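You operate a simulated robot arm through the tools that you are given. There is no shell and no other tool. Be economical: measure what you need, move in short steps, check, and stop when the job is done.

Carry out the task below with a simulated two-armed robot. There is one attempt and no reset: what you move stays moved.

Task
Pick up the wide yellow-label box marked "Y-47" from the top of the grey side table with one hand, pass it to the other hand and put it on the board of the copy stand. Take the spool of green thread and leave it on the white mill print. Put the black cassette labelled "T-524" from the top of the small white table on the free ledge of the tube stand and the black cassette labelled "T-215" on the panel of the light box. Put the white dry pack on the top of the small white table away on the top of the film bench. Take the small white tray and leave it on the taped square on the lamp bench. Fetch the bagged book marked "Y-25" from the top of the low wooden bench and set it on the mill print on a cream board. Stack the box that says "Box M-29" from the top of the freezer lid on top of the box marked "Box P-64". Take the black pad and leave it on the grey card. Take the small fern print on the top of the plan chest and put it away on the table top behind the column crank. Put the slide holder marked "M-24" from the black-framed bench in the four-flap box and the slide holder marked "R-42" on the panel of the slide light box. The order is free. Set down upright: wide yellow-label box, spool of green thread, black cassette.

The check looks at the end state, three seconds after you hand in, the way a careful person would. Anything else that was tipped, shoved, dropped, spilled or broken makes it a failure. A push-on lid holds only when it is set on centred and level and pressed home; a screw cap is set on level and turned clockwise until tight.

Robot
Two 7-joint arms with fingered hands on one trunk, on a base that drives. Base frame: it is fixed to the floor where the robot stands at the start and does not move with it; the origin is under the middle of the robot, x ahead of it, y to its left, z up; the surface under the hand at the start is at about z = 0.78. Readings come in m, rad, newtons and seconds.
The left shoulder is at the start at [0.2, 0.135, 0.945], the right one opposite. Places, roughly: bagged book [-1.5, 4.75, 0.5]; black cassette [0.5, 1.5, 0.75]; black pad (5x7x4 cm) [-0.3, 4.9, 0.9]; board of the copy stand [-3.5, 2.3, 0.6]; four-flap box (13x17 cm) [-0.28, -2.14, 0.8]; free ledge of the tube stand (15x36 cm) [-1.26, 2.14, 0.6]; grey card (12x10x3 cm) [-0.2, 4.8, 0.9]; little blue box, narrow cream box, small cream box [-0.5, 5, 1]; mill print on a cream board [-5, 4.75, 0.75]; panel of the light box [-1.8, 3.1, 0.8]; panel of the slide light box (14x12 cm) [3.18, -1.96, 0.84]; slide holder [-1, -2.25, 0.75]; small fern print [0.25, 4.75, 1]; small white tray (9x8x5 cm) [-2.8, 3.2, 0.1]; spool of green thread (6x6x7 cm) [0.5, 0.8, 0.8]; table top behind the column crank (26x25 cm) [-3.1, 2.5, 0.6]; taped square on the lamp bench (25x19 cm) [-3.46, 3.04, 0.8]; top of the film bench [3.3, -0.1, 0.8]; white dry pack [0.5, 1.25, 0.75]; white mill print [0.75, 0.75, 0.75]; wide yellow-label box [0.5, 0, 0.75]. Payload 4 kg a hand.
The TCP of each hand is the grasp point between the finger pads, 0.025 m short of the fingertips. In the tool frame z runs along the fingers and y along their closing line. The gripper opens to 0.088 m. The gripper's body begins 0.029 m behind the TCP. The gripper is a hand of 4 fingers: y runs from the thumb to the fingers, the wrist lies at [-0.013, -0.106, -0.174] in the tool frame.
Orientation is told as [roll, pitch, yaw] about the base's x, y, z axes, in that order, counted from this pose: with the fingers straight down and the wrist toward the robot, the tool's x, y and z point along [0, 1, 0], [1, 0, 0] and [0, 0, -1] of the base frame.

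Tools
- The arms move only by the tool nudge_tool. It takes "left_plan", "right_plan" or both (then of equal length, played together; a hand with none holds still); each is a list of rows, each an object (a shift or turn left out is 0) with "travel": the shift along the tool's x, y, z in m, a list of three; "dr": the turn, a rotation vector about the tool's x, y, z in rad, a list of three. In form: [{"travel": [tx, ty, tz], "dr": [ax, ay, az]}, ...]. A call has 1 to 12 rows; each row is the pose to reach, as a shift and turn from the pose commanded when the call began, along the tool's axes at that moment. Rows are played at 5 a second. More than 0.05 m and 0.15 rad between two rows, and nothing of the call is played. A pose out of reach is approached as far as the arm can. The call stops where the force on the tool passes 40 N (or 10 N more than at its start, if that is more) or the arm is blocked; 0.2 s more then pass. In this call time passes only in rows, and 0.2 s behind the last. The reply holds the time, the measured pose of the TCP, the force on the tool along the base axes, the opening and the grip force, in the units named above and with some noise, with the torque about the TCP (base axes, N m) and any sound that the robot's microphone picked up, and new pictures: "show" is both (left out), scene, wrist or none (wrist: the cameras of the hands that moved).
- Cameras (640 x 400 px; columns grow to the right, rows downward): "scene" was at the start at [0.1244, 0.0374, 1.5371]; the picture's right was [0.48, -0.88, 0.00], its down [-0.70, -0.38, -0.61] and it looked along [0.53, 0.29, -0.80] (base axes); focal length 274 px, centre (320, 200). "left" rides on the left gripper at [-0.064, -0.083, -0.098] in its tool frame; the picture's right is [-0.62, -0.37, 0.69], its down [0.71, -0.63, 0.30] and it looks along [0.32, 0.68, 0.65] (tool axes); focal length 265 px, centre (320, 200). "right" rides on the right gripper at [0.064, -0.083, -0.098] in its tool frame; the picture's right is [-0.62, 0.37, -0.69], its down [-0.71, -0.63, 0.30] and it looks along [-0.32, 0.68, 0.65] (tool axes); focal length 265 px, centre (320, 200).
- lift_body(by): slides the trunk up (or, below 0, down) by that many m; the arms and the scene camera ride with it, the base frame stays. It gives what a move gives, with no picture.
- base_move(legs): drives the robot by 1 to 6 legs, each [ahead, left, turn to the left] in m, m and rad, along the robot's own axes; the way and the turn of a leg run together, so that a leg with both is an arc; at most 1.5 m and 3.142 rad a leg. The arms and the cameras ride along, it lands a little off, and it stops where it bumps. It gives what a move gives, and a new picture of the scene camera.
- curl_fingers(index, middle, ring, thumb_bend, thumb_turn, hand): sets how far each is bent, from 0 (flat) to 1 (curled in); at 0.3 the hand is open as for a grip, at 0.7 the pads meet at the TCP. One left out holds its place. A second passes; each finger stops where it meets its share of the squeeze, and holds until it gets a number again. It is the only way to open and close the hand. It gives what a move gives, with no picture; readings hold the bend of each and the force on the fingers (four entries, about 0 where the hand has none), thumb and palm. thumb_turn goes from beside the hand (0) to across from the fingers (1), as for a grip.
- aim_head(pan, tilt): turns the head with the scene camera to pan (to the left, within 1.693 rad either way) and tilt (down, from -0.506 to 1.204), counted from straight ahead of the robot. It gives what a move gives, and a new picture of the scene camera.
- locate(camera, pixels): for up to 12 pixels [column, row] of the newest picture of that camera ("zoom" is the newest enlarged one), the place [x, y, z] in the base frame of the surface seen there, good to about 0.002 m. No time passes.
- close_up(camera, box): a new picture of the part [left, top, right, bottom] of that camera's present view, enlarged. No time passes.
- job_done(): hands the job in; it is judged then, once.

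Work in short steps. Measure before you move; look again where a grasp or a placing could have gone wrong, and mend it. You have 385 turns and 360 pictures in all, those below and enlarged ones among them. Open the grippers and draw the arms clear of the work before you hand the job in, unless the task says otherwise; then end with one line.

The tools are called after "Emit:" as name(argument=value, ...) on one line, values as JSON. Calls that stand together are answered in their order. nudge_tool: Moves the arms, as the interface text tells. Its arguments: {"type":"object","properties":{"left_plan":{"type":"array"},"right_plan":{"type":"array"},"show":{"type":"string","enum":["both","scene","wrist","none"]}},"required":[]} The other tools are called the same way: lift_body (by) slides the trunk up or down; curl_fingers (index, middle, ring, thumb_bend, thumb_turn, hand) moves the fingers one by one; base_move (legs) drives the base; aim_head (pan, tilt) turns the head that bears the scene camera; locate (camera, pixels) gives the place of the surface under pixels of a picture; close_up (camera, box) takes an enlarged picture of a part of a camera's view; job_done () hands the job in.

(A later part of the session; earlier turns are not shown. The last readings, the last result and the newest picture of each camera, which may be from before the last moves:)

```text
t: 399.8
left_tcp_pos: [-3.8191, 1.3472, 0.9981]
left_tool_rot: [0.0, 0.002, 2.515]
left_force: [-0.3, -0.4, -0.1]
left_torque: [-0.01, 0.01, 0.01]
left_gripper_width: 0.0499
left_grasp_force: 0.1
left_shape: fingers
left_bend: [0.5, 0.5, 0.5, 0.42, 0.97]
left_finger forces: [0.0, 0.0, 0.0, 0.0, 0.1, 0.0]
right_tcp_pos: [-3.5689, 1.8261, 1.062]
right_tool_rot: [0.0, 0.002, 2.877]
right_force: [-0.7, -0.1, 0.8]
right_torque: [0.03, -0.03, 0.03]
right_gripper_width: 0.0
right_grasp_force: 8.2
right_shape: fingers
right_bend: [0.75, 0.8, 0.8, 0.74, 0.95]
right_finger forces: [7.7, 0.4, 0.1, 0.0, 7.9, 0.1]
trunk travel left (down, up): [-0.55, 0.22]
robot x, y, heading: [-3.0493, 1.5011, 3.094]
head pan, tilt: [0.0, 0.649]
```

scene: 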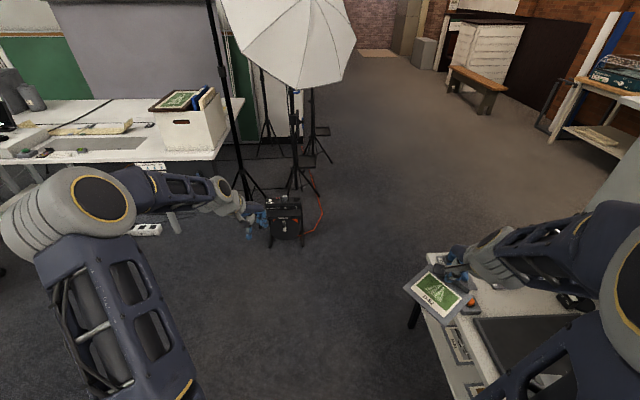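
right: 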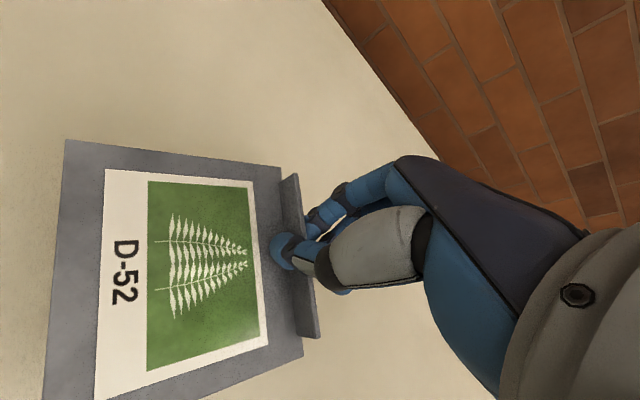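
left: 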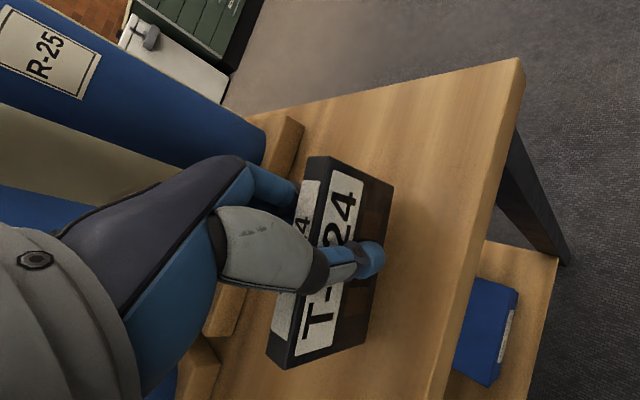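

The left arm wasn't retracted (that call was refused), but nothing was bumped. I retract it now before turning.

Emit:
nudge_tool(left_plan=[{"travel": [-0.008, -0.0396, -0.01], "dr": [0, 0, -0.072]}, {"travel": [-0.016, -0.079, -0.02], "dr": [0, 0, -0.145]}, {"travel": [-0.024, -0.119, -0.03], "dr": [0, 0, -0.217]}, {"travel": [-0.032, -0.158, -0.04], "dr": [0, 0, -0.29]}, {"travel": [-0.04, -0.198, -0.05], "dr": [0, 0, -0.362]}, {"travel": [-0.048, -0.2375, -0.06], "dr": [0, 0, -0.434]}, {"travel": [-0.056, -0.277, -0.07], "dr": [0, 0, -0.507]}, {"travel": [-0.064, -0.3167, -0.08], "dr": [0, 0, -0.579]}], show="none")

Emit:
aim_head(pan=-1.45, tilt=0.7)

```text
t: 401.6
left_tcp_pos: [-3.569, 1.241, 1.0622]
left_tool_rot: [-0.028, 0.021, 2.976]
left_force: [0.0, -0.1, -0.6]
left_torque: [-0.02, -0.02, 0.03]
left_gripper_width: 0.0502
left_grasp_force: 0.0
left_shape: fingers
left_bend: [0.5, 0.5, 0.5, 0.42, 0.97]
left_finger forces: [0.0, 0.0, 0.0, 0.0, 0.1, 0.1]
left hand out of reach, approached as far as the arm can: row 7, 8
right_tcp_pos: [-3.5687, 1.8252, 1.0627]
right_tool_rot: [0.002, 0.001, 2.876]
right_force: [-0.4, -0.2, -0.3]
right_torque: [0.0, 0.0, -0.01]
right_gripper_width: 0.0
right_grasp_force: 8.5
right_shape: fingers
right_bend: [0.75, 0.8, 0.8, 0.74, 0.95]
right_finger forces: [7.7, 0.4, 0.1, 0.0, 8.1, 0.0]
trunk travel left (down, up): [-0.55, 0.22]
robot x, y, heading: [-3.0473, 1.5001, 3.09]
head pan, tilt: [0.0, 0.649]
```

```text
t: 403.2
left_tcp_pos: [-3.5697, 1.2387, 1.063]
left_tool_rot: [-0.028, 0.022, 2.975]
left_force: [0.2, -0.3, 0.6]
left_torque: [-0.01, 0.01, -0.01]
left_gripper_width: 0.05
left_grasp_force: 0.0
left_shape: fingers
left_bend: [0.5, 0.5, 0.5, 0.42, 0.97]
left_finger forces: [0.0, 0.1, 0.0, 0.0, 0.1, 0.0]
right_tcp_pos: [-3.5681, 1.8256, 1.0625]
right_tool_rot: [0.001, 0.001, 2.877]
right_force: [0.9, 0.3, -0.5]
right_torque: [0.02, 0.0, 0.0]
right_gripper_width: 0.0
right_grasp_force: 8.1
right_shape: fingers
right_bend: [0.75, 0.8, 0.8, 0.74, 0.95]
right_finger forces: [7.7, 0.4, 0.0, 0.1, 8.0, 0.0]
trunk travel left (down, up): [-0.55, 0.22]
robot x, y, heading: [-3.0506, 1.4984, 3.092]
head pan, tilt: [-1.45, 0.7]
```

scene: 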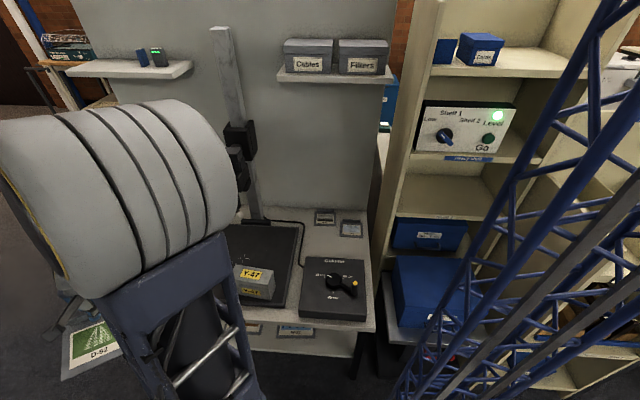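

I zoom on the table top behind the crank to find free space among the cards.

Emit:
close_up(camera="scene", box=[290, 190, 390, 320])

Emit:
locate(camera="scene", pixels=[[316, 211], [334, 211], [318, 224], [337, 224], [341, 221], [358, 221], [341, 236], [362, 236], [304, 258], [366, 260], [335, 245], [370, 300]])

```text
3.08 times, centred on (340, 255) of scene
```

zoom: 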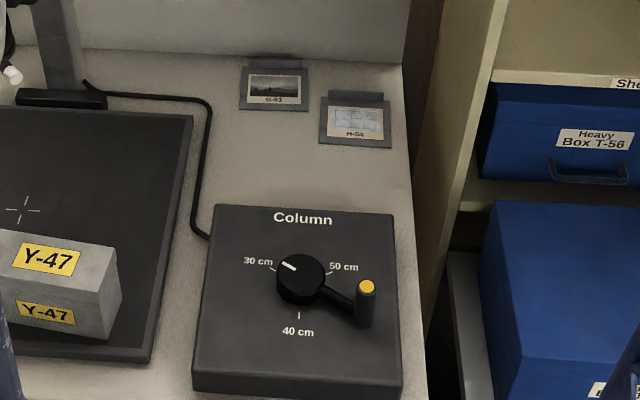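

```text
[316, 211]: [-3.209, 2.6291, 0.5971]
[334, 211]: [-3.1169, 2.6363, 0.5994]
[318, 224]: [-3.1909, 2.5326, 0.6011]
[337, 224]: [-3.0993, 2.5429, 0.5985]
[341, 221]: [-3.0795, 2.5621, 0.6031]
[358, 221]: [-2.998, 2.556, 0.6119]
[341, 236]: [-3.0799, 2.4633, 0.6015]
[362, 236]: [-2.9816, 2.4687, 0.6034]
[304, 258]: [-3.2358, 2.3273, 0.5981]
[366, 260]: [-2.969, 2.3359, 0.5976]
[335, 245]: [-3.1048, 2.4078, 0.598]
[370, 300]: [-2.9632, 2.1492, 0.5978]
```

Free spot: centre ≈ (−3.155,2.44), left of H-54 and in front of G-53. I reposition to (−3.28,1.42) and turn to face the stand.

Emit:
base_move(legs=[[0.23, 0.09, 0], [0, 0, -1.52]])

Emit:
aim_head(pan=-0.15, tilt=0.8)

```text
t: 408.8
left_tcp_pos: [-3.5507, 1.9368, 1.0628]
left_tool_rot: [-0.027, 0.021, 1.427]
left_force: [-0.5, -0.4, 0.2]
left_torque: [-0.03, 0.01, 0.0]
left_gripper_width: 0.05
left_grasp_force: 0.1
left_shape: fingers
left_bend: [0.5, 0.5, 0.5, 0.42, 0.97]
left_finger forces: [0.0, 0.0, 0.0, 0.1, 0.1, 0.1]
right_tcp_pos: [-2.9654, 1.9477, 1.063]
right_tool_rot: [0.002, 0.001, 1.328]
right_force: [-0.1, -0.1, 0.2]
right_torque: [0.01, -0.04, 0.0]
right_gripper_width: 0.0
right_grasp_force: 7.8
right_shape: fingers
right_bend: [0.75, 0.8, 0.8, 0.74, 0.95]
right_finger forces: [7.4, 0.3, 0.1, 0.0, 7.4, 0.0]
trunk travel left (down, up): [-0.55, 0.22]
robot x, y, heading: [-3.2774, 1.4227, 1.544]
head pan, tilt: [-1.45, 0.7]
```

scene: 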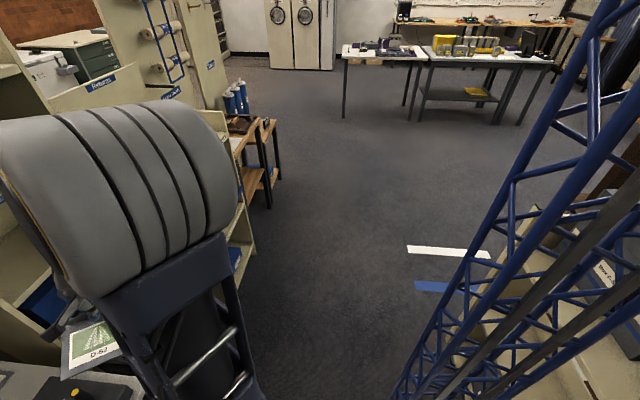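

```text
t: 410.2
left_tcp_pos: [-3.5516, 1.9385, 1.0626]
left_tool_rot: [-0.027, 0.02, 1.43]
left_force: [-0.2, -0.5, 0.5]
left_torque: [0.0, 0.02, 0.01]
left_gripper_width: 0.0499
left_grasp_force: 0.0
left_shape: fingers
left_bend: [0.5, 0.5, 0.5, 0.42, 0.97]
left_finger forces: [0.0, 0.1, 0.0, 0.1, 0.0, 0.1]
right_tcp_pos: [-2.965, 1.9468, 1.0626]
right_tool_rot: [0.002, -0.001, 1.325]
right_force: [0.3, -0.6, -0.5]
right_torque: [0.03, -0.03, -0.01]
right_gripper_width: 0.0
right_grasp_force: 8.0
right_shape: fingers
right_bend: [0.75, 0.8, 0.8, 0.74, 0.95]
right_finger forces: [7.5, 0.4, 0.1, 0.0, 7.7, 0.1]
trunk travel left (down, up): [-0.55, 0.22]
robot x, y, heading: [-3.2772, 1.4196, 1.541]
head pan, tilt: [-0.15, 0.799]
```

scene: 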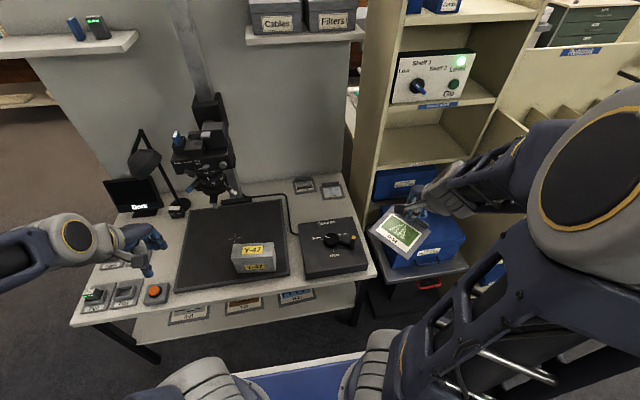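

I turn the right hand +1.01 rad so the print will lie square, moving it in front of the crank area.

Emit:
nudge_tool(right_plan=[{"travel": [0.0225, 0.002, 0], "dr": [0, 0, -0.126]}, {"travel": [0.045, 0.004, 0], "dr": [0, 0, -0.252]}, {"travel": [0.067, 0.006, 0], "dr": [0, 0, -0.379]}, {"travel": [0.09, 0.008, 0], "dr": [0, 0, -0.505]}, {"travel": [0.112, 0.01, 0], "dr": [0, 0, -0.631]}, {"travel": [0.135, 0.013, 0], "dr": [0, 0, -0.757]}, {"travel": [0.157, 0.015, 0], "dr": [0, 0, -0.884]}, {"travel": [0.1795, 0.017, 0], "dr": [0, 0, -1.01]}], show="both")

```text
t: 412.0
left_tcp_pos: [-3.5515, 1.9377, 1.063]
left_tool_rot: [-0.028, 0.02, 1.428]
left_force: [0.3, 0.2, 0.5]
left_torque: [0.0, 0.01, 0.02]
left_gripper_width: 0.0501
left_grasp_force: 0.1
left_shape: fingers
left_bend: [0.5, 0.5, 0.5, 0.42, 0.97]
left_finger forces: [0.1, 0.0, 0.0, 0.0, 0.0, 0.0]
right_tcp_pos: [-3.1378, 2.0082, 1.0642]
right_tool_rot: [0.0, -0.002, 2.339]
right_force: [-0.2, -0.6, -0.3]
right_torque: [0.04, -0.01, 0.02]
right_gripper_width: 0.0
right_grasp_force: 8.0
right_shape: fingers
right_bend: [0.75, 0.8, 0.8, 0.74, 0.95]
right_finger forces: [7.7, 0.3, 0.1, 0.1, 7.9, 0.0]
trunk travel left (down, up): [-0.55, 0.22]
robot x, y, heading: [-3.2781, 1.4241, 1.541]
head pan, tilt: [-0.15, 0.799]
```

scene: 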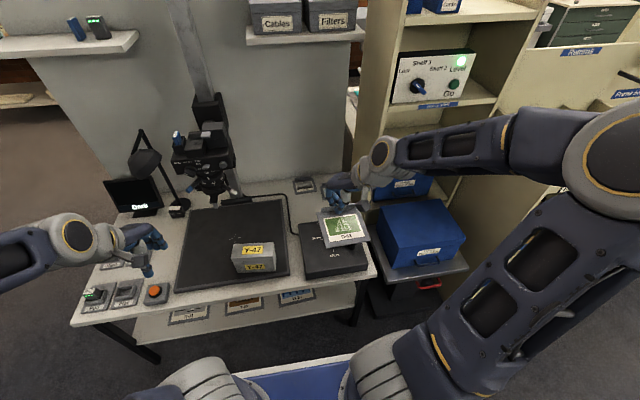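
right: 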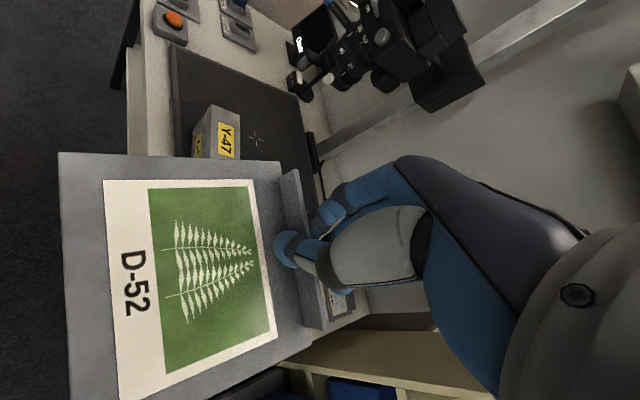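

I check heights of the blue box and crank near the arm's path before lowering.

Emit:
locate(camera="scene", pixels=[[420, 210], [400, 230], [440, 140], [500, 130], [342, 240], [320, 212], [355, 212], [350, 245], [330, 265], [405, 183], [370, 170]])

```text
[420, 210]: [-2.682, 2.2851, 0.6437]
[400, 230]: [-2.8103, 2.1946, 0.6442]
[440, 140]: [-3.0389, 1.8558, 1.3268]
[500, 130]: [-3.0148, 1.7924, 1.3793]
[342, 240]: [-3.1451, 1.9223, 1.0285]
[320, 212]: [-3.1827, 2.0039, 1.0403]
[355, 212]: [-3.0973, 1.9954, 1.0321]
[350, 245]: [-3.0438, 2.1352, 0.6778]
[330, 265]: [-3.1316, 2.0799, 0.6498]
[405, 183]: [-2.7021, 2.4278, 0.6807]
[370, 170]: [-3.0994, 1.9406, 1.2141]
```

Nothing near the arm. I lower the trunk 0.26 m, then drive 0.15 m ahead.

Emit:
lift_body(by=-0.26)

Emit:
base_move(legs=[[0.15, 0.0, 0.03]])

```text
t: 414.7
left_tcp_pos: [-3.5501, 1.9373, 0.8038]
left_tool_rot: [-0.03, 0.021, 1.426]
left_force: [-0.6, -0.3, 0.5]
left_torque: [0.0, 0.0, 0.02]
left_gripper_width: 0.0499
left_grasp_force: 0.0
left_shape: fingers
left_bend: [0.5, 0.5, 0.5, 0.42, 0.97]
left_finger forces: [0.0, 0.0, 0.1, 0.0, 0.0, 0.0]
right_tcp_pos: [-3.1364, 2.007, 0.8024]
right_tool_rot: [0.001, -0.002, 2.338]
right_force: [-0.4, -0.4, 0.6]
right_torque: [0.03, 0.04, 0.02]
right_gripper_width: 0.0001
right_grasp_force: 7.8
right_shape: fingers
right_bend: [0.75, 0.8, 0.8, 0.74, 0.95]
right_finger forces: [7.7, 0.3, 0.0, 0.0, 8.0, 0.1]
trunk travel left (down, up): [-0.29, 0.48]
robot x, y, heading: [-3.2818, 1.4212, 1.54]
head pan, tilt: [-0.15, 0.799]
```

```text
t: 416.1
left_tcp_pos: [-3.5645, 2.0797, 0.8038]
left_tool_rot: [-0.028, 0.021, 1.456]
left_force: [1.0, 1.4, 0.6]
left_torque: [0.01, -0.03, 0.0]
left_gripper_width: 0.0498
left_grasp_force: 0.1
left_shape: fingers
left_bend: [0.5, 0.5, 0.5, 0.42, 0.97]
left_finger forces: [0.0, 0.0, 0.0, 0.1, 0.1, 0.0]
right_tcp_pos: [-3.1517, 2.1617, 0.8039]
right_tool_rot: [0.002, -0.002, 2.367]
right_force: [0.7, -0.3, -0.5]
right_torque: [0.0, 0.01, 0.02]
right_gripper_width: 0.0001
right_grasp_force: 8.2
right_shape: fingers
right_bend: [0.75, 0.8, 0.8, 0.74, 0.95]
right_finger forces: [7.7, 0.4, 0.0, 0.0, 7.9, 0.1]
trunk travel left (down, up): [-0.29, 0.48]
robot x, y, heading: [-3.2749, 1.5714, 1.574]
head pan, tilt: [-0.15, 0.799]
```

scene: 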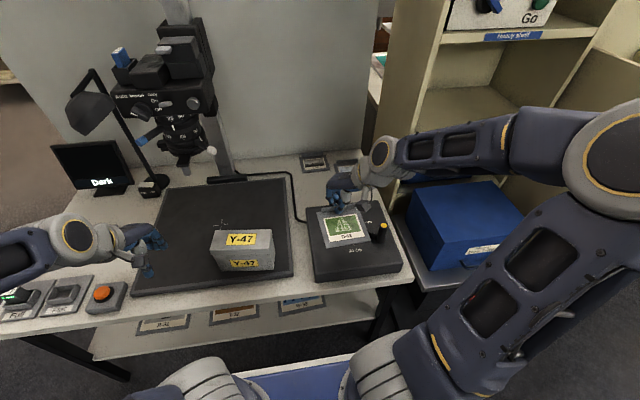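

I reach forward over the crank to the target spot at constant height.

Emit:
nudge_tool(right_plan=[{"travel": [-0.029, 0.029, -0.01]}, {"travel": [-0.057, 0.058, -0.01]}, {"travel": [-0.086, 0.087, -0.01], "dr": [0, 0, -0.03]}, {"travel": [-0.1145, 0.1155, -0.01], "dr": [0, 0, -0.06]}, {"travel": [-0.143, 0.144, -0.01], "dr": [0, 0, -0.07]}, {"travel": [-0.172, 0.173, -0.01], "dr": [0, 0, -0.07]}, {"travel": [-0.2, 0.202, -0.01], "dr": [0, 0, -0.07]}, {"travel": [-0.229, 0.231, 0.0], "dr": [0, 0, -0.07]}], show="both")

```text
t: 417.9
left_tcp_pos: [-3.5643, 2.0789, 0.8028]
left_tool_rot: [-0.028, 0.02, 1.457]
left_force: [-0.4, -0.1, -0.6]
left_torque: [0.0, 0.03, 0.03]
left_gripper_width: 0.0499
left_grasp_force: 0.2
left_shape: fingers
left_bend: [0.5, 0.5, 0.5, 0.42, 0.97]
left_finger forces: [0.0, 0.1, 0.0, 0.0, 0.1, 0.0]
right_tcp_pos: [-3.1597, 2.4855, 0.8026]
right_tool_rot: [0.002, 0.001, 2.438]
right_force: [0.5, -0.6, -0.7]
right_torque: [-0.01, -0.03, 0.0]
right_gripper_width: 0.0002
right_grasp_force: 9.0
right_shape: fingers
right_bend: [0.75, 0.8, 0.8, 0.74, 0.95]
right_finger forces: [9.3, 0.0, 0.0, 0.1, 8.4, 0.0]
trunk travel left (down, up): [-0.29, 0.48]
robot x, y, heading: [-3.2765, 1.5701, 1.573]
head pan, tilt: [-0.15, 0.799]
```

scene: 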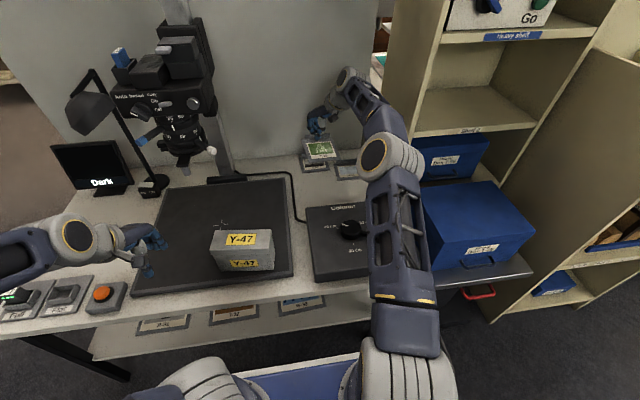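
right: 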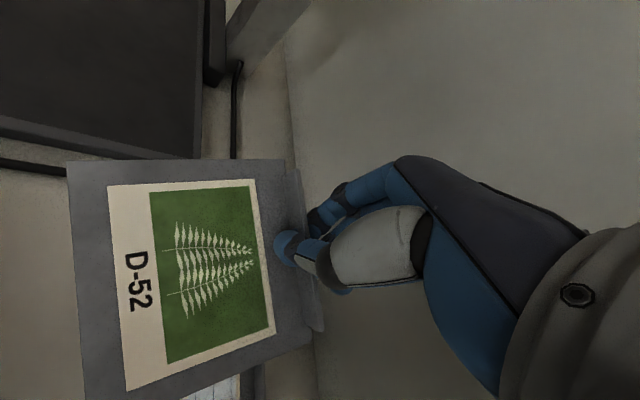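

I measure the print's corners relative to the cards below.

Emit:
locate(camera="right", pixels=[[75, 168], [280, 168], [305, 338], [95, 392], [230, 392], [225, 130], [262, 380]])

Emit:
close_up(camera="scene", box=[260, 110, 420, 230])

```text
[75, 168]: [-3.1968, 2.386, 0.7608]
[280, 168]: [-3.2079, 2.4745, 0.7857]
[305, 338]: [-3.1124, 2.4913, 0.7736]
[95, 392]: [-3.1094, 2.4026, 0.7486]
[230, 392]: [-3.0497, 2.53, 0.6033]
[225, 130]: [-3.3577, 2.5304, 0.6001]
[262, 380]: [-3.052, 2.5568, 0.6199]
```

```text
3.33 times, centred on (340, 170) of scene
```

zoom: 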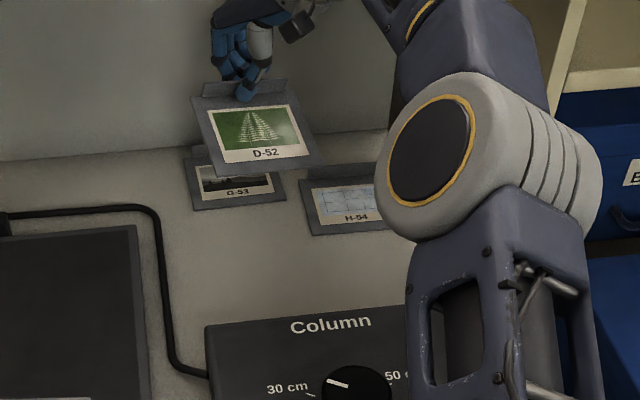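

Position is good: x −3.21…−3.11, y 2.39…2.49, clear of both cards. I rotate −0.15 to square it and lower.

Emit:
nudge_tool(right_plan=[{"travel": [0, 0, 0.04], "dr": [0, 0, 0.08]}, {"travel": [0, 0, 0.08], "dr": [0, 0, 0.15]}, {"travel": [0, 0, 0.12], "dr": [0, 0, 0.15]}, {"travel": [0, 0, 0.145], "dr": [0, 0, 0.15]}], show="none")

Emit:
close_up(camera="scene", box=[260, 110, 420, 230])

```text
t: 418.9
left_tcp_pos: [-3.5651, 2.0798, 0.8034]
left_tool_rot: [-0.028, 0.021, 1.458]
left_force: [-0.3, 0.3, -0.2]
left_torque: [0.0, 0.0, -0.03]
left_gripper_width: 0.0499
left_grasp_force: 0.0
left_shape: fingers
left_bend: [0.5, 0.5, 0.5, 0.42, 0.97]
left_finger forces: [0.0, 0.0, 0.0, 0.0, 0.0, 0.0]
right_tcp_pos: [-3.1583, 2.4856, 0.6571]
right_tool_rot: [0.001, -0.001, 2.286]
right_force: [-0.2, 0.2, 1.1]
right_torque: [-0.01, 0.02, -0.01]
right_gripper_width: 0.0
right_grasp_force: 9.3
right_shape: fingers
right_bend: [0.75, 0.8, 0.8, 0.74, 0.95]
right_finger forces: [10.1, 0.5, 0.0, 0.0, 8.4, 0.0]
trunk travel left (down, up): [-0.29, 0.48]
robot x, y, heading: [-3.2765, 1.5713, 1.575]
head pan, tilt: [-0.15, 0.799]
```

```text
3.33 times, centred on (340, 170) of scene
```

zoom: 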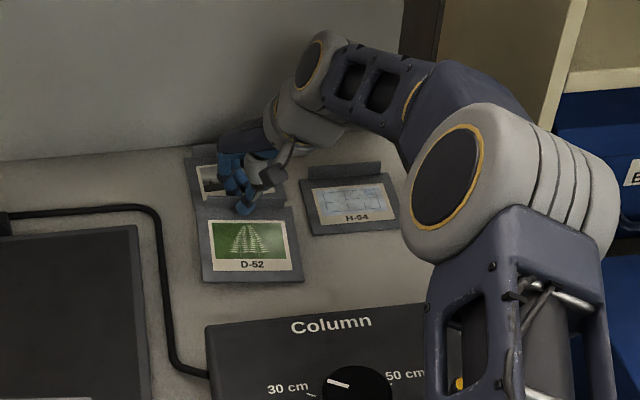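

The front edge touches; I continue lowering so it lays flat.

Emit:
nudge_tool(right_plan=[{"travel": [0, 0, 0.01]}, {"travel": [0, 0, 0.018]}, {"travel": [0, 0, 0.025]}], show="wrist")

```text
t: 419.7
left_tcp_pos: [-3.5659, 2.0799, 0.804]
left_tool_rot: [-0.03, 0.02, 1.457]
left_force: [0.8, -0.7, -0.1]
left_torque: [0.01, -0.02, 0.01]
left_gripper_width: 0.05
left_grasp_force: 0.1
left_shape: fingers
left_bend: [0.5, 0.5, 0.5, 0.42, 0.97]
left_finger forces: [0.0, 0.0, 0.0, 0.0, 0.0, 0.1]
right_tcp_pos: [-3.1577, 2.4876, 0.6316]
right_tool_rot: [0.0, -0.002, 2.286]
right_force: [0.3, 0.4, 1.5]
right_torque: [-0.05, -0.05, 0.0]
right_gripper_width: 0.0001
right_grasp_force: 10.8
right_shape: fingers
right_bend: [0.75, 0.8, 0.8, 0.75, 0.95]
right_finger forces: [7.8, 2.1, 0.1, 0.0, 10.4, 0.0]
trunk travel left (down, up): [-0.29, 0.48]
robot x, y, heading: [-3.2703, 1.5713, 1.573]
head pan, tilt: [-0.15, 0.799]
```

right: 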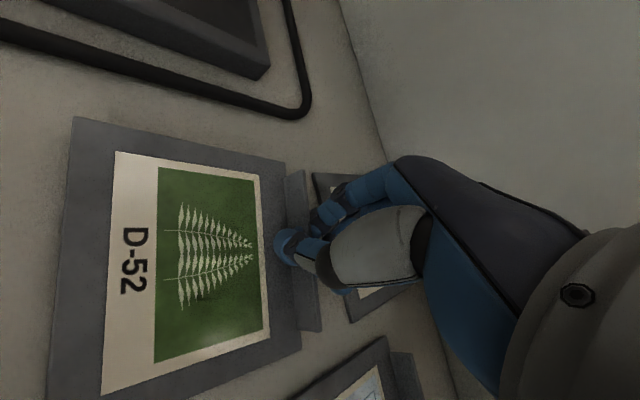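

It lies flat. I open only slightly to avoid brushing G-53, then lift straight up.

Emit:
curl_fingers(hand="right", index=0.66, middle=0.66, ring=0.66, thumb_bend=0.6)

Emit:
nudge_tool(right_plan=[{"travel": [0, 0, -0.02]}, {"travel": [0, 0, -0.06]}, {"travel": [0, 0, -0.1]}, {"travel": [0, 0, -0.14]}, {"travel": [0, 0, -0.17]}], show="both")

```text
t: 420.7
left_tcp_pos: [-3.5652, 2.0781, 0.8027]
left_tool_rot: [-0.029, 0.022, 1.457]
left_force: [-1.1, 0.5, 0.4]
left_torque: [0.01, 0.0, 0.03]
left_gripper_width: 0.0501
left_grasp_force: 0.1
left_shape: fingers
left_bend: [0.5, 0.5, 0.5, 0.42, 0.97]
left_finger forces: [0.1, 0.0, 0.0, 0.1, 0.0, 0.1]
right_tcp_pos: [-3.1583, 2.4885, 0.6316]
right_tool_rot: [-0.002, -0.003, 2.285]
right_force: [0.5, 0.3, 1.0]
right_torque: [0.0, 0.02, 0.01]
right_gripper_width: 0.0129
right_grasp_force: 0.1
right_shape: fingers
right_bend: [0.66, 0.66, 0.66, 0.6, 0.97]
right_finger forces: [0.0, 0.1, 0.0, 0.0, 0.0, 0.1]
trunk travel left (down, up): [-0.29, 0.48]
robot x, y, heading: [-3.2756, 1.5725, 1.576]
head pan, tilt: [-0.15, 0.799]
```

```text
t: 421.9
left_tcp_pos: [-3.5645, 2.0795, 0.8036]
left_tool_rot: [-0.028, 0.022, 1.459]
left_force: [0.1, -0.3, -0.4]
left_torque: [0.01, -0.02, -0.03]
left_gripper_width: 0.0499
left_grasp_force: 0.0
left_shape: fingers
left_bend: [0.5, 0.5, 0.5, 0.42, 0.97]
left_finger forces: [0.0, 0.0, 0.1, 0.1, 0.0, 0.0]
right_tcp_pos: [-3.1579, 2.4873, 0.8015]
right_tool_rot: [0.001, -0.001, 2.286]
right_force: [0.1, -0.5, 0.4]
right_torque: [0.03, -0.02, 0.01]
right_gripper_width: 0.0128
right_grasp_force: 0.1
right_shape: fingers
right_bend: [0.66, 0.66, 0.66, 0.6, 0.97]
right_finger forces: [0.1, 0.0, 0.0, 0.1, 0.0, 0.0]
trunk travel left (down, up): [-0.29, 0.48]
robot x, y, heading: [-3.2719, 1.571, 1.571]
head pan, tilt: [-0.15, 0.799]
```

scene: 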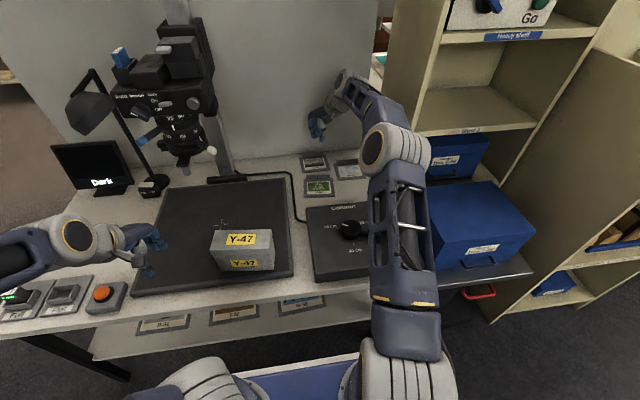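
right: 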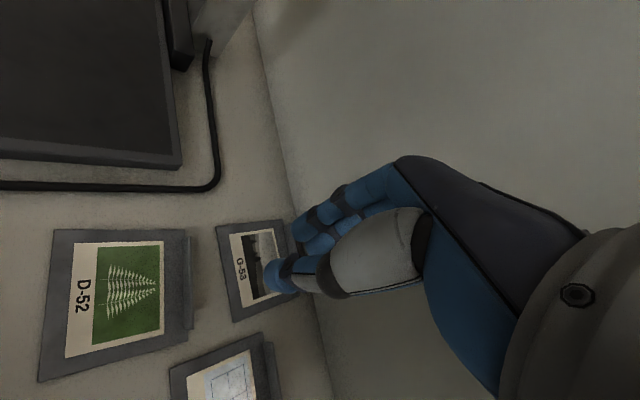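

D-52 lies neatly. I retract the right arm to its default, back off, and raise the trunk.

Emit:
nudge_tool(right_plan=[{"travel": [0.019, -0.043, 0], "dr": [0, 0, 0.07]}, {"travel": [0.038, -0.086, 0], "dr": [0, 0, 0.143]}, {"travel": [0.057, -0.13, 0], "dr": [0, 0, 0.215]}, {"travel": [0.076, -0.173, 0], "dr": [0, 0, 0.286]}, {"travel": [0.095, -0.216, 0], "dr": [0, 0, 0.358]}, {"travel": [0.113, -0.259, 0], "dr": [0, 0, 0.43]}, {"travel": [0.132, -0.302, 0], "dr": [0, 0, 0.5]}, {"travel": [0.151, -0.345, 0], "dr": [0, 0, 0.572]}, {"travel": [0.17, -0.388, 0], "dr": [0, 0, 0.644]}, {"travel": [0.189, -0.4315, 0], "dr": [0, 0, 0.715]}], show="none")

Emit:
base_move(legs=[[-0.12, 0, 0]])

Emit:
lift_body(by=0.26)

```text
t: 424.1
left_tcp_pos: [-3.566, 2.0786, 0.802]
left_tool_rot: [-0.029, 0.021, 1.457]
left_force: [-0.5, -0.4, 0.8]
left_torque: [-0.01, -0.04, 0.0]
left_gripper_width: 0.0502
left_grasp_force: 0.0
left_shape: fingers
left_bend: [0.5, 0.5, 0.5, 0.42, 0.97]
left_finger forces: [0.1, 0.1, 0.1, 0.0, 0.0, 0.1]
right_tcp_pos: [-3.0392, 2.0909, 0.801]
right_tool_rot: [0.024, 0.028, 1.684]
right_force: [-0.3, 0.3, -0.6]
right_torque: [0.0, 0.0, 0.04]
right_gripper_width: 0.0129
right_grasp_force: 0.0
right_shape: fingers
right_bend: [0.66, 0.66, 0.66, 0.6, 0.98]
right_finger forces: [0.0, 0.0, 0.0, 0.0, 0.0, 0.0]
right hand out of reach, approached as far as the arm can: row 9, 10
trunk travel left (down, up): [-0.29, 0.48]
robot x, y, heading: [-3.2761, 1.5757, 1.577]
head pan, tilt: [-0.15, 0.799]
```

```text
t: 425.3
left_tcp_pos: [-3.5656, 1.9561, 0.802]
left_tool_rot: [-0.028, 0.021, 1.46]
left_force: [-0.6, -0.1, 0.1]
left_torque: [0.02, 0.02, 0.02]
left_gripper_width: 0.0499
left_grasp_force: 0.1
left_shape: fingers
left_bend: [0.5, 0.5, 0.5, 0.42, 0.97]
left_finger forces: [0.0, 0.0, 0.0, 0.0, 0.0, 0.1]
right_tcp_pos: [-3.038, 1.9687, 0.8006]
right_tool_rot: [0.021, 0.026, 1.683]
right_force: [-0.9, 0.0, -0.1]
right_torque: [0.01, 0.01, 0.02]
right_gripper_width: 0.013
right_grasp_force: 0.0
right_shape: fingers
right_bend: [0.66, 0.66, 0.66, 0.6, 0.98]
right_finger forces: [0.0, 0.1, 0.0, 0.0, 0.0, 0.1]
trunk travel left (down, up): [-0.29, 0.48]
robot x, y, heading: [-3.2751, 1.4508, 1.577]
head pan, tilt: [-0.15, 0.799]
```

scene: 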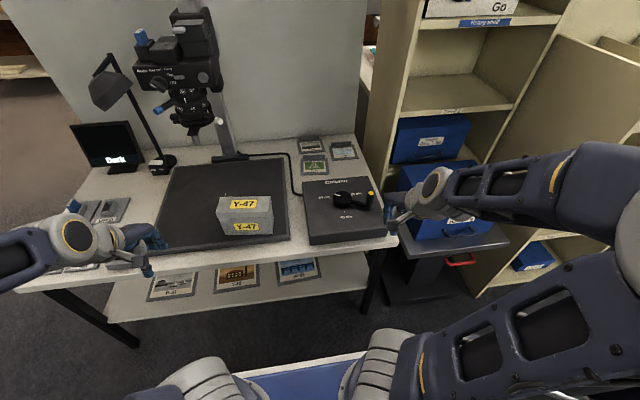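

```text
t: 428.0
left_tcp_pos: [-3.5635, 1.9559, 1.0629]
left_tool_rot: [-0.027, 0.021, 1.459]
left_force: [-0.3, -1.8, -0.2]
left_torque: [-0.01, -0.02, 0.01]
left_gripper_width: 0.0498
left_grasp_force: 0.1
left_shape: fingers
left_bend: [0.5, 0.5, 0.5, 0.42, 0.97]
left_finger forces: [0.0, 0.0, 0.0, 0.0, 0.0, 0.0]
right_tcp_pos: [-3.0396, 1.9686, 1.0604]
right_tool_rot: [0.022, 0.027, 1.684]
right_force: [-0.7, 0.0, 0.1]
right_torque: [0.01, 0.01, 0.02]
right_gripper_width: 0.0129
right_grasp_force: 0.1
right_shape: fingers
right_bend: [0.66, 0.66, 0.66, 0.6, 0.98]
right_finger forces: [0.0, 0.1, 0.0, 0.1, 0.1, 0.0]
trunk travel left (down, up): [-0.55, 0.22]
robot x, y, heading: [-3.2754, 1.4464, 1.579]
head pan, tilt: [-0.15, 0.799]
```

Next the white table: I turn east and drive back to it, to handle the spool with the right hand and T-215 with the left.

Emit:
base_move(legs=[[0, 0, -1.575], [1.5, -0.03, 0]])

```text
refused: leg 2 is longer than a leg can be; nothing moved
```

Emit:
base_move(legs=[[0, 0, -1.575], [1.45, -0.02, 0], [1.3, 0, 0], [0.4, -0.35, 0]])

Emit:
aim_head(pan=-0.25, tilt=0.8)

```text
t: 447.9
left_tcp_pos: [0.392, 1.336, 1.0634]
left_tool_rot: [-0.028, 0.021, -0.135]
left_force: [0.2, -0.3, -0.9]
left_torque: [-0.01, 0.01, 0.01]
left_gripper_width: 0.0496
left_grasp_force: 0.1
left_shape: fingers
left_bend: [0.5, 0.5, 0.5, 0.42, 0.97]
left_finger forces: [0.0, 0.1, 0.1, 0.0, 0.0, 0.0]
right_tcp_pos: [0.394, 0.81, 1.0602]
right_tool_rot: [0.023, 0.027, 0.093]
right_force: [-0.2, -1.2, 0.5]
right_torque: [0.02, 0.02, -0.03]
right_gripper_width: 0.0129
right_grasp_force: 0.0
right_shape: fingers
right_bend: [0.66, 0.66, 0.66, 0.6, 0.98]
right_finger forces: [0.0, 0.0, 0.0, 0.0, 0.1, 0.0]
trunk travel left (down, up): [-0.55, 0.22]
robot x, y, heading: [-0.118, 1.0615, -0.018]
head pan, tilt: [-0.15, 0.799]
```

scene: 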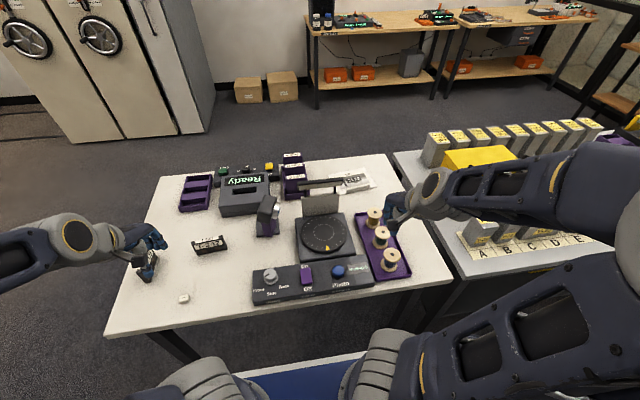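

```text
t: 448.6
left_tcp_pos: [0.3914, 1.3359, 1.0633]
left_tool_rot: [-0.027, 0.022, -0.135]
left_force: [0.0, 0.3, -0.1]
left_torque: [0.01, 0.03, 0.0]
left_gripper_width: 0.05
left_grasp_force: 0.0
left_shape: fingers
left_bend: [0.5, 0.5, 0.5, 0.42, 0.97]
left_finger forces: [0.0, 0.0, 0.1, 0.0, 0.0, 0.1]
right_tcp_pos: [0.3943, 0.8111, 1.0599]
right_tool_rot: [0.024, 0.026, 0.093]
right_force: [-0.6, 0.0, -0.9]
right_torque: [0.03, 0.04, -0.01]
right_gripper_width: 0.0131
right_grasp_force: 0.0
right_shape: fingers
right_bend: [0.66, 0.66, 0.66, 0.6, 0.98]
right_finger forces: [0.0, 0.1, 0.1, 0.1, 0.1, 0.1]
trunk travel left (down, up): [-0.55, 0.22]
robot x, y, heading: [-0.1246, 1.0595, -0.018]
head pan, tilt: [-0.25, 0.799]
```

scene: 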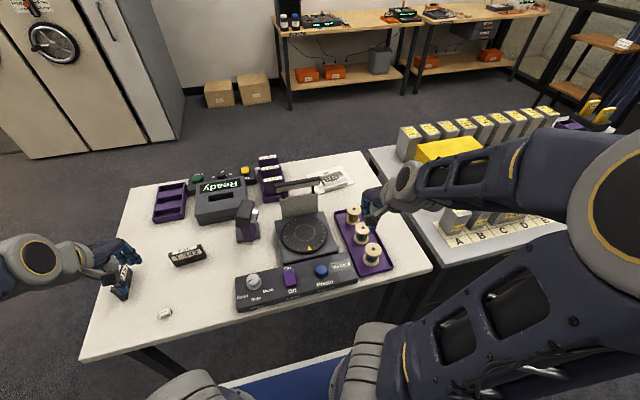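

I zoom on the spools and the white mill print.

Emit:
close_up(camera="scene", box=[260, 150, 420, 280])

Emit:
locate(camera="zoom", pixels=[[295, 205], [325, 270], [365, 330], [325, 325], [290, 105], [240, 125], [360, 70], [345, 110], [370, 300], [300, 240], [330, 300], [365, 365]])

```text
3.08 times, centred on (340, 215) of scene
```

zoom: 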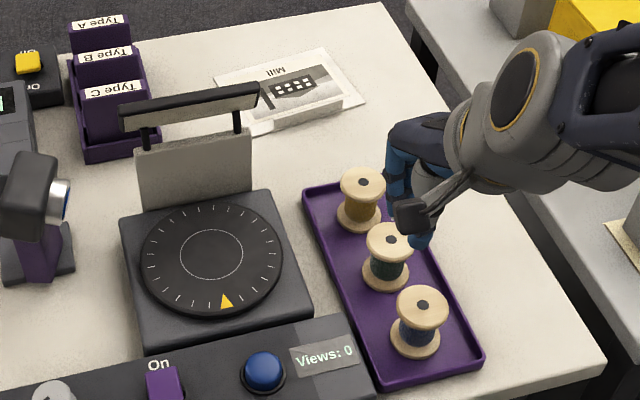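

```text
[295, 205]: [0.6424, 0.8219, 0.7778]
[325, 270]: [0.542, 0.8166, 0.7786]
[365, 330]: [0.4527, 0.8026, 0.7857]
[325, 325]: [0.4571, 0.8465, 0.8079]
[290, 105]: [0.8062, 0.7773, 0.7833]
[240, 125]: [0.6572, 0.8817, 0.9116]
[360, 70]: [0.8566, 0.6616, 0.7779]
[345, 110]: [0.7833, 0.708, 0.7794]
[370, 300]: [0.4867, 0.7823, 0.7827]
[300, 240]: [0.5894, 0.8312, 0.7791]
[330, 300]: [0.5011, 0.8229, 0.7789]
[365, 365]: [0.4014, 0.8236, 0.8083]
```

The middle spool is green. I measure it and the print's corners.

Emit:
locate(camera="zoom", pixels=[[392, 243], [370, 240], [412, 245], [386, 285], [362, 185], [423, 305], [218, 82], [318, 52], [362, 100], [270, 130], [290, 85], [310, 110]])

```text
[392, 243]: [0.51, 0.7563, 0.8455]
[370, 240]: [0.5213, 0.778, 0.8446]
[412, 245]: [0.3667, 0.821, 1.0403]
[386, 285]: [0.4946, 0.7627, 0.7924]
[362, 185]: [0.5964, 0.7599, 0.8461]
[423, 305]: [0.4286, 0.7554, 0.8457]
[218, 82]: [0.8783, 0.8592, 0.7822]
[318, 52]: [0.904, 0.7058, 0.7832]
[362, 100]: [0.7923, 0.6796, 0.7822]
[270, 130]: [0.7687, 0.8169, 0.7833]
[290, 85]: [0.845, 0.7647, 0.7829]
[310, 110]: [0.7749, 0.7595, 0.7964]
```

Green spool: centre ≈ (0.512,0.757), top 0.8455, tray surface ≈0.782; print picture centre ≈ (0.845,0.765). I bring the right hand over with a quarter turn (closing along y).

Emit:
nudge_tool(right_plan=[{"travel": [-0.006, 0.01, 0], "dr": [0, 0, -0.134]}, {"travel": [-0.012, 0.02, 0], "dr": [0, 0, -0.269]}, {"travel": [-0.017, 0.031, 0], "dr": [0, 0, -0.403]}, {"travel": [-0.023, 0.041, 0], "dr": [0, 0, -0.537]}, {"travel": [-0.029, 0.051, 0], "dr": [0, 0, -0.672]}, {"travel": [-0.035, 0.062, 0], "dr": [0, 0, -0.806]}, {"travel": [-0.041, 0.072, 0], "dr": [0, 0, -0.941]}, {"travel": [-0.046, 0.082, 0], "dr": [0, 0, -1.075]}, {"travel": [-0.052, 0.092, 0], "dr": [0, 0, -1.209]}, {"travel": [-0.058, 0.103, 0.02], "dr": [0, 0, -1.344]}, {"travel": [-0.064, 0.113, 0.05], "dr": [0, 0, -1.478]}], show="none")

Emit:
curl_fingers(hand="right", index=0.36, middle=0.36, ring=0.36, thumb_bend=0.34)

Emit:
close_up(camera="right", box=[60, 60, 460, 399])

```text
t: 450.9
left_tcp_pos: [0.3908, 1.3356, 1.0624]
left_tool_rot: [-0.029, 0.021, -0.135]
left_force: [0.2, -0.3, -0.4]
left_torque: [0.0, -0.02, 0.01]
left_gripper_width: 0.0497
left_grasp_force: 0.1
left_shape: fingers
left_bend: [0.5, 0.5, 0.5, 0.42, 0.97]
left_finger forces: [0.0, 0.0, 0.0, 0.0, 0.0, 0.0]
right_tcp_pos: [0.5091, 0.7571, 1.0065]
right_tool_rot: [0.028, -0.022, 1.572]
right_force: [0.4, 0.1, -0.3]
right_torque: [-0.01, -0.03, 0.02]
right_gripper_width: 0.0128
right_grasp_force: 0.0
right_shape: fingers
right_bend: [0.66, 0.66, 0.66, 0.6, 0.98]
right_finger forces: [0.0, 0.0, 0.1, 0.0, 0.0, 0.1]
trunk travel left (down, up): [-0.55, 0.22]
robot x, y, heading: [-0.1217, 1.0567, -0.021]
head pan, tilt: [-0.25, 0.799]
```

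```text
t: 451.9
left_tcp_pos: [0.3922, 1.3365, 1.0635]
left_tool_rot: [-0.03, 0.021, -0.134]
left_force: [0.4, 0.4, -0.1]
left_torque: [0.0, 0.01, 0.0]
left_gripper_width: 0.0503
left_grasp_force: 0.1
left_shape: fingers
left_bend: [0.5, 0.5, 0.5, 0.42, 0.97]
left_finger forces: [0.0, 0.1, 0.1, 0.0, 0.1, 0.1]
right_tcp_pos: [0.5103, 0.7574, 1.0051]
right_tool_rot: [0.027, -0.022, 1.568]
right_force: [0.6, -0.6, 0.5]
right_torque: [0.0, 0.01, 0.04]
right_gripper_width: 0.074
right_grasp_force: 0.0
right_shape: fingers
right_bend: [0.36, 0.36, 0.36, 0.34, 0.98]
right_finger forces: [0.1, 0.0, 0.0, 0.0, 0.1, 0.0]
trunk travel left (down, up): [-0.55, 0.22]
robot x, y, heading: [-0.1218, 1.0588, -0.019]
head pan, tilt: [-0.25, 0.799]
```

```text
1.18 times, centred on (260, 230) of right
```

zoom: 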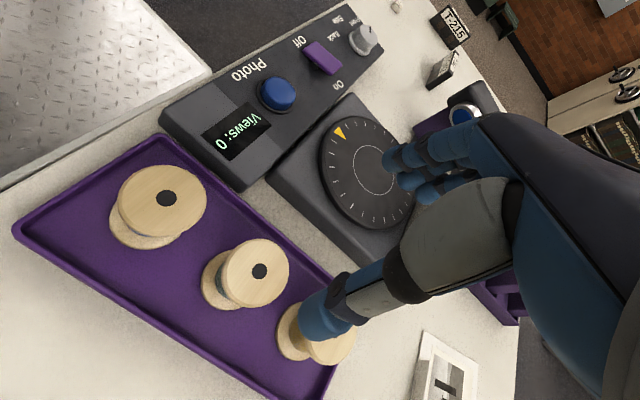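

I refine the green spool's centre from this view.

Emit:
locate(camera="zoom", pixels=[[262, 276], [232, 262], [285, 262], [250, 300], [265, 242], [218, 295], [310, 215], [350, 215]])

```text
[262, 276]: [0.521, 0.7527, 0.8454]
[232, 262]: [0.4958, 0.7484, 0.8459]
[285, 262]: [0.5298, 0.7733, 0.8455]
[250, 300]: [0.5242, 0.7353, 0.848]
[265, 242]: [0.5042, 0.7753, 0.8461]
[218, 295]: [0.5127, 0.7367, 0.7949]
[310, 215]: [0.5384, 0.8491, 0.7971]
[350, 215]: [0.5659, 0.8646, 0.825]
```

I descend onto the green spool and grip it.

Emit:
nudge_tool(right_plan=[{"travel": [-0.002, 0, 0.045], "dr": [0.027, 0.022, 0]}, {"travel": [-0.002, 0, 0.09], "dr": [0.027, 0.022, 0]}, {"travel": [-0.002, 0, 0.135], "dr": [0.027, 0.022, 0]}, {"travel": [-0.002, 0, 0.173], "dr": [0.027, 0.022, 0]}], show="wrist")

Emit:
curl_fingers(hand="right", index=0.75, middle=0.75, ring=0.75, thumb_bend=0.75)

```text
t: 452.9
left_tcp_pos: [0.3921, 1.3349, 1.0641]
left_tool_rot: [-0.028, 0.023, -0.135]
left_force: [0.1, -0.6, -0.5]
left_torque: [-0.04, 0.04, -0.01]
left_gripper_width: 0.0498
left_grasp_force: 0.0
left_shape: fingers
left_bend: [0.5, 0.5, 0.5, 0.42, 0.97]
left_finger forces: [0.0, 0.1, 0.0, 0.0, 0.0, 0.0]
right_tcp_pos: [0.5072, 0.7614, 0.8331]
right_tool_rot: [0.052, 0.007, 1.571]
right_force: [-0.1, 0.4, -0.3]
right_torque: [0.01, 0.03, -0.02]
right_gripper_width: 0.0741
right_grasp_force: 0.1
right_shape: fingers
right_bend: [0.36, 0.36, 0.36, 0.34, 0.98]
right_finger forces: [0.0, 0.0, 0.0, 0.1, 0.1, 0.0]
trunk travel left (down, up): [-0.55, 0.22]
robot x, y, heading: [-0.1196, 1.0592, -0.015]
head pan, tilt: [-0.25, 0.799]
```

right: 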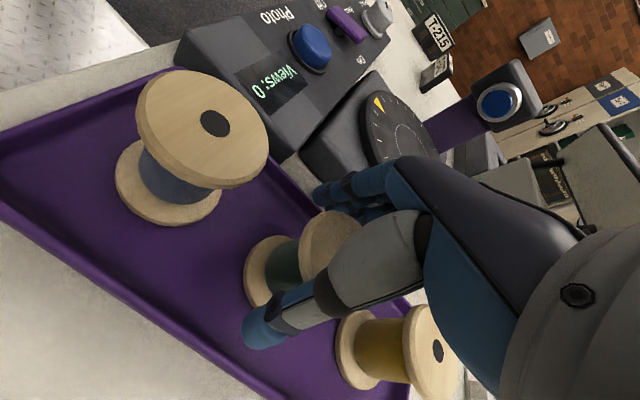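

```text
t: 453.9
left_tcp_pos: [0.3923, 1.3362, 1.0632]
left_tool_rot: [-0.028, 0.02, -0.133]
left_force: [-0.3, 0.0, 1.2]
left_torque: [0.01, 0.01, 0.03]
left_gripper_width: 0.05
left_grasp_force: 0.1
left_shape: fingers
left_bend: [0.5, 0.5, 0.5, 0.42, 0.97]
left_finger forces: [0.0, 0.0, 0.1, 0.0, 0.0, 0.0]
right_tcp_pos: [0.5078, 0.7617, 0.8337]
right_tool_rot: [0.049, 0.008, 1.569]
right_force: [-0.2, 0.0, -0.1]
right_torque: [0.01, 0.02, -0.01]
right_gripper_width: 0.0
right_grasp_force: 19.3
right_shape: fingers
right_bend: [0.74, 0.66, 0.73, 0.72, 0.93]
right_finger forces: [5.2, 6.6, 9.0, 0.0, 17.9, 0.1]
trunk travel left (down, up): [-0.55, 0.22]
robot x, y, heading: [-0.1172, 1.0571, -0.017]
head pan, tilt: [-0.25, 0.799]
```

The fingers closed around the core under the flange. I lift and check.

Emit:
nudge_tool(right_plan=[{"travel": [0, 0, -0.03]}, {"travel": [0, 0, -0.07]}, {"travel": [0, 0, -0.11]}, {"travel": [0, 0, -0.15]}], show="wrist")

```text
t: 454.9
left_tcp_pos: [0.3932, 1.3367, 1.0623]
left_tool_rot: [-0.026, 0.022, -0.134]
left_force: [-0.2, -0.9, 1.0]
left_torque: [0.02, 0.0, 0.05]
left_gripper_width: 0.0502
left_grasp_force: 0.1
left_shape: fingers
left_bend: [0.5, 0.5, 0.5, 0.42, 0.97]
left_finger forces: [0.0, 0.1, 0.0, 0.0, 0.1, 0.0]
right_tcp_pos: [0.5134, 0.7622, 0.9819]
right_tool_rot: [0.05, 0.005, 1.571]
right_force: [-0.1, -0.1, 0.2]
right_torque: [0.01, 0.03, -0.03]
right_gripper_width: 0.0
right_grasp_force: 19.4
right_shape: fingers
right_bend: [0.74, 0.72, 0.73, 0.72, 0.93]
right_finger forces: [4.9, 6.3, 9.1, 0.0, 17.7, 0.0]
trunk travel left (down, up): [-0.55, 0.22]
robot x, y, heading: [-0.1228, 1.0579, -0.02]
head pan, tilt: [-0.25, 0.799]
```

right: 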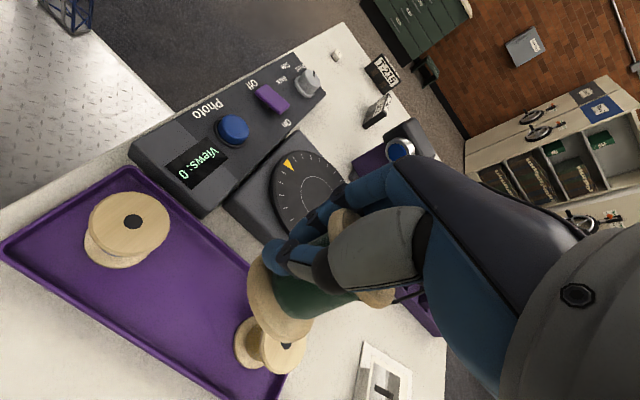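

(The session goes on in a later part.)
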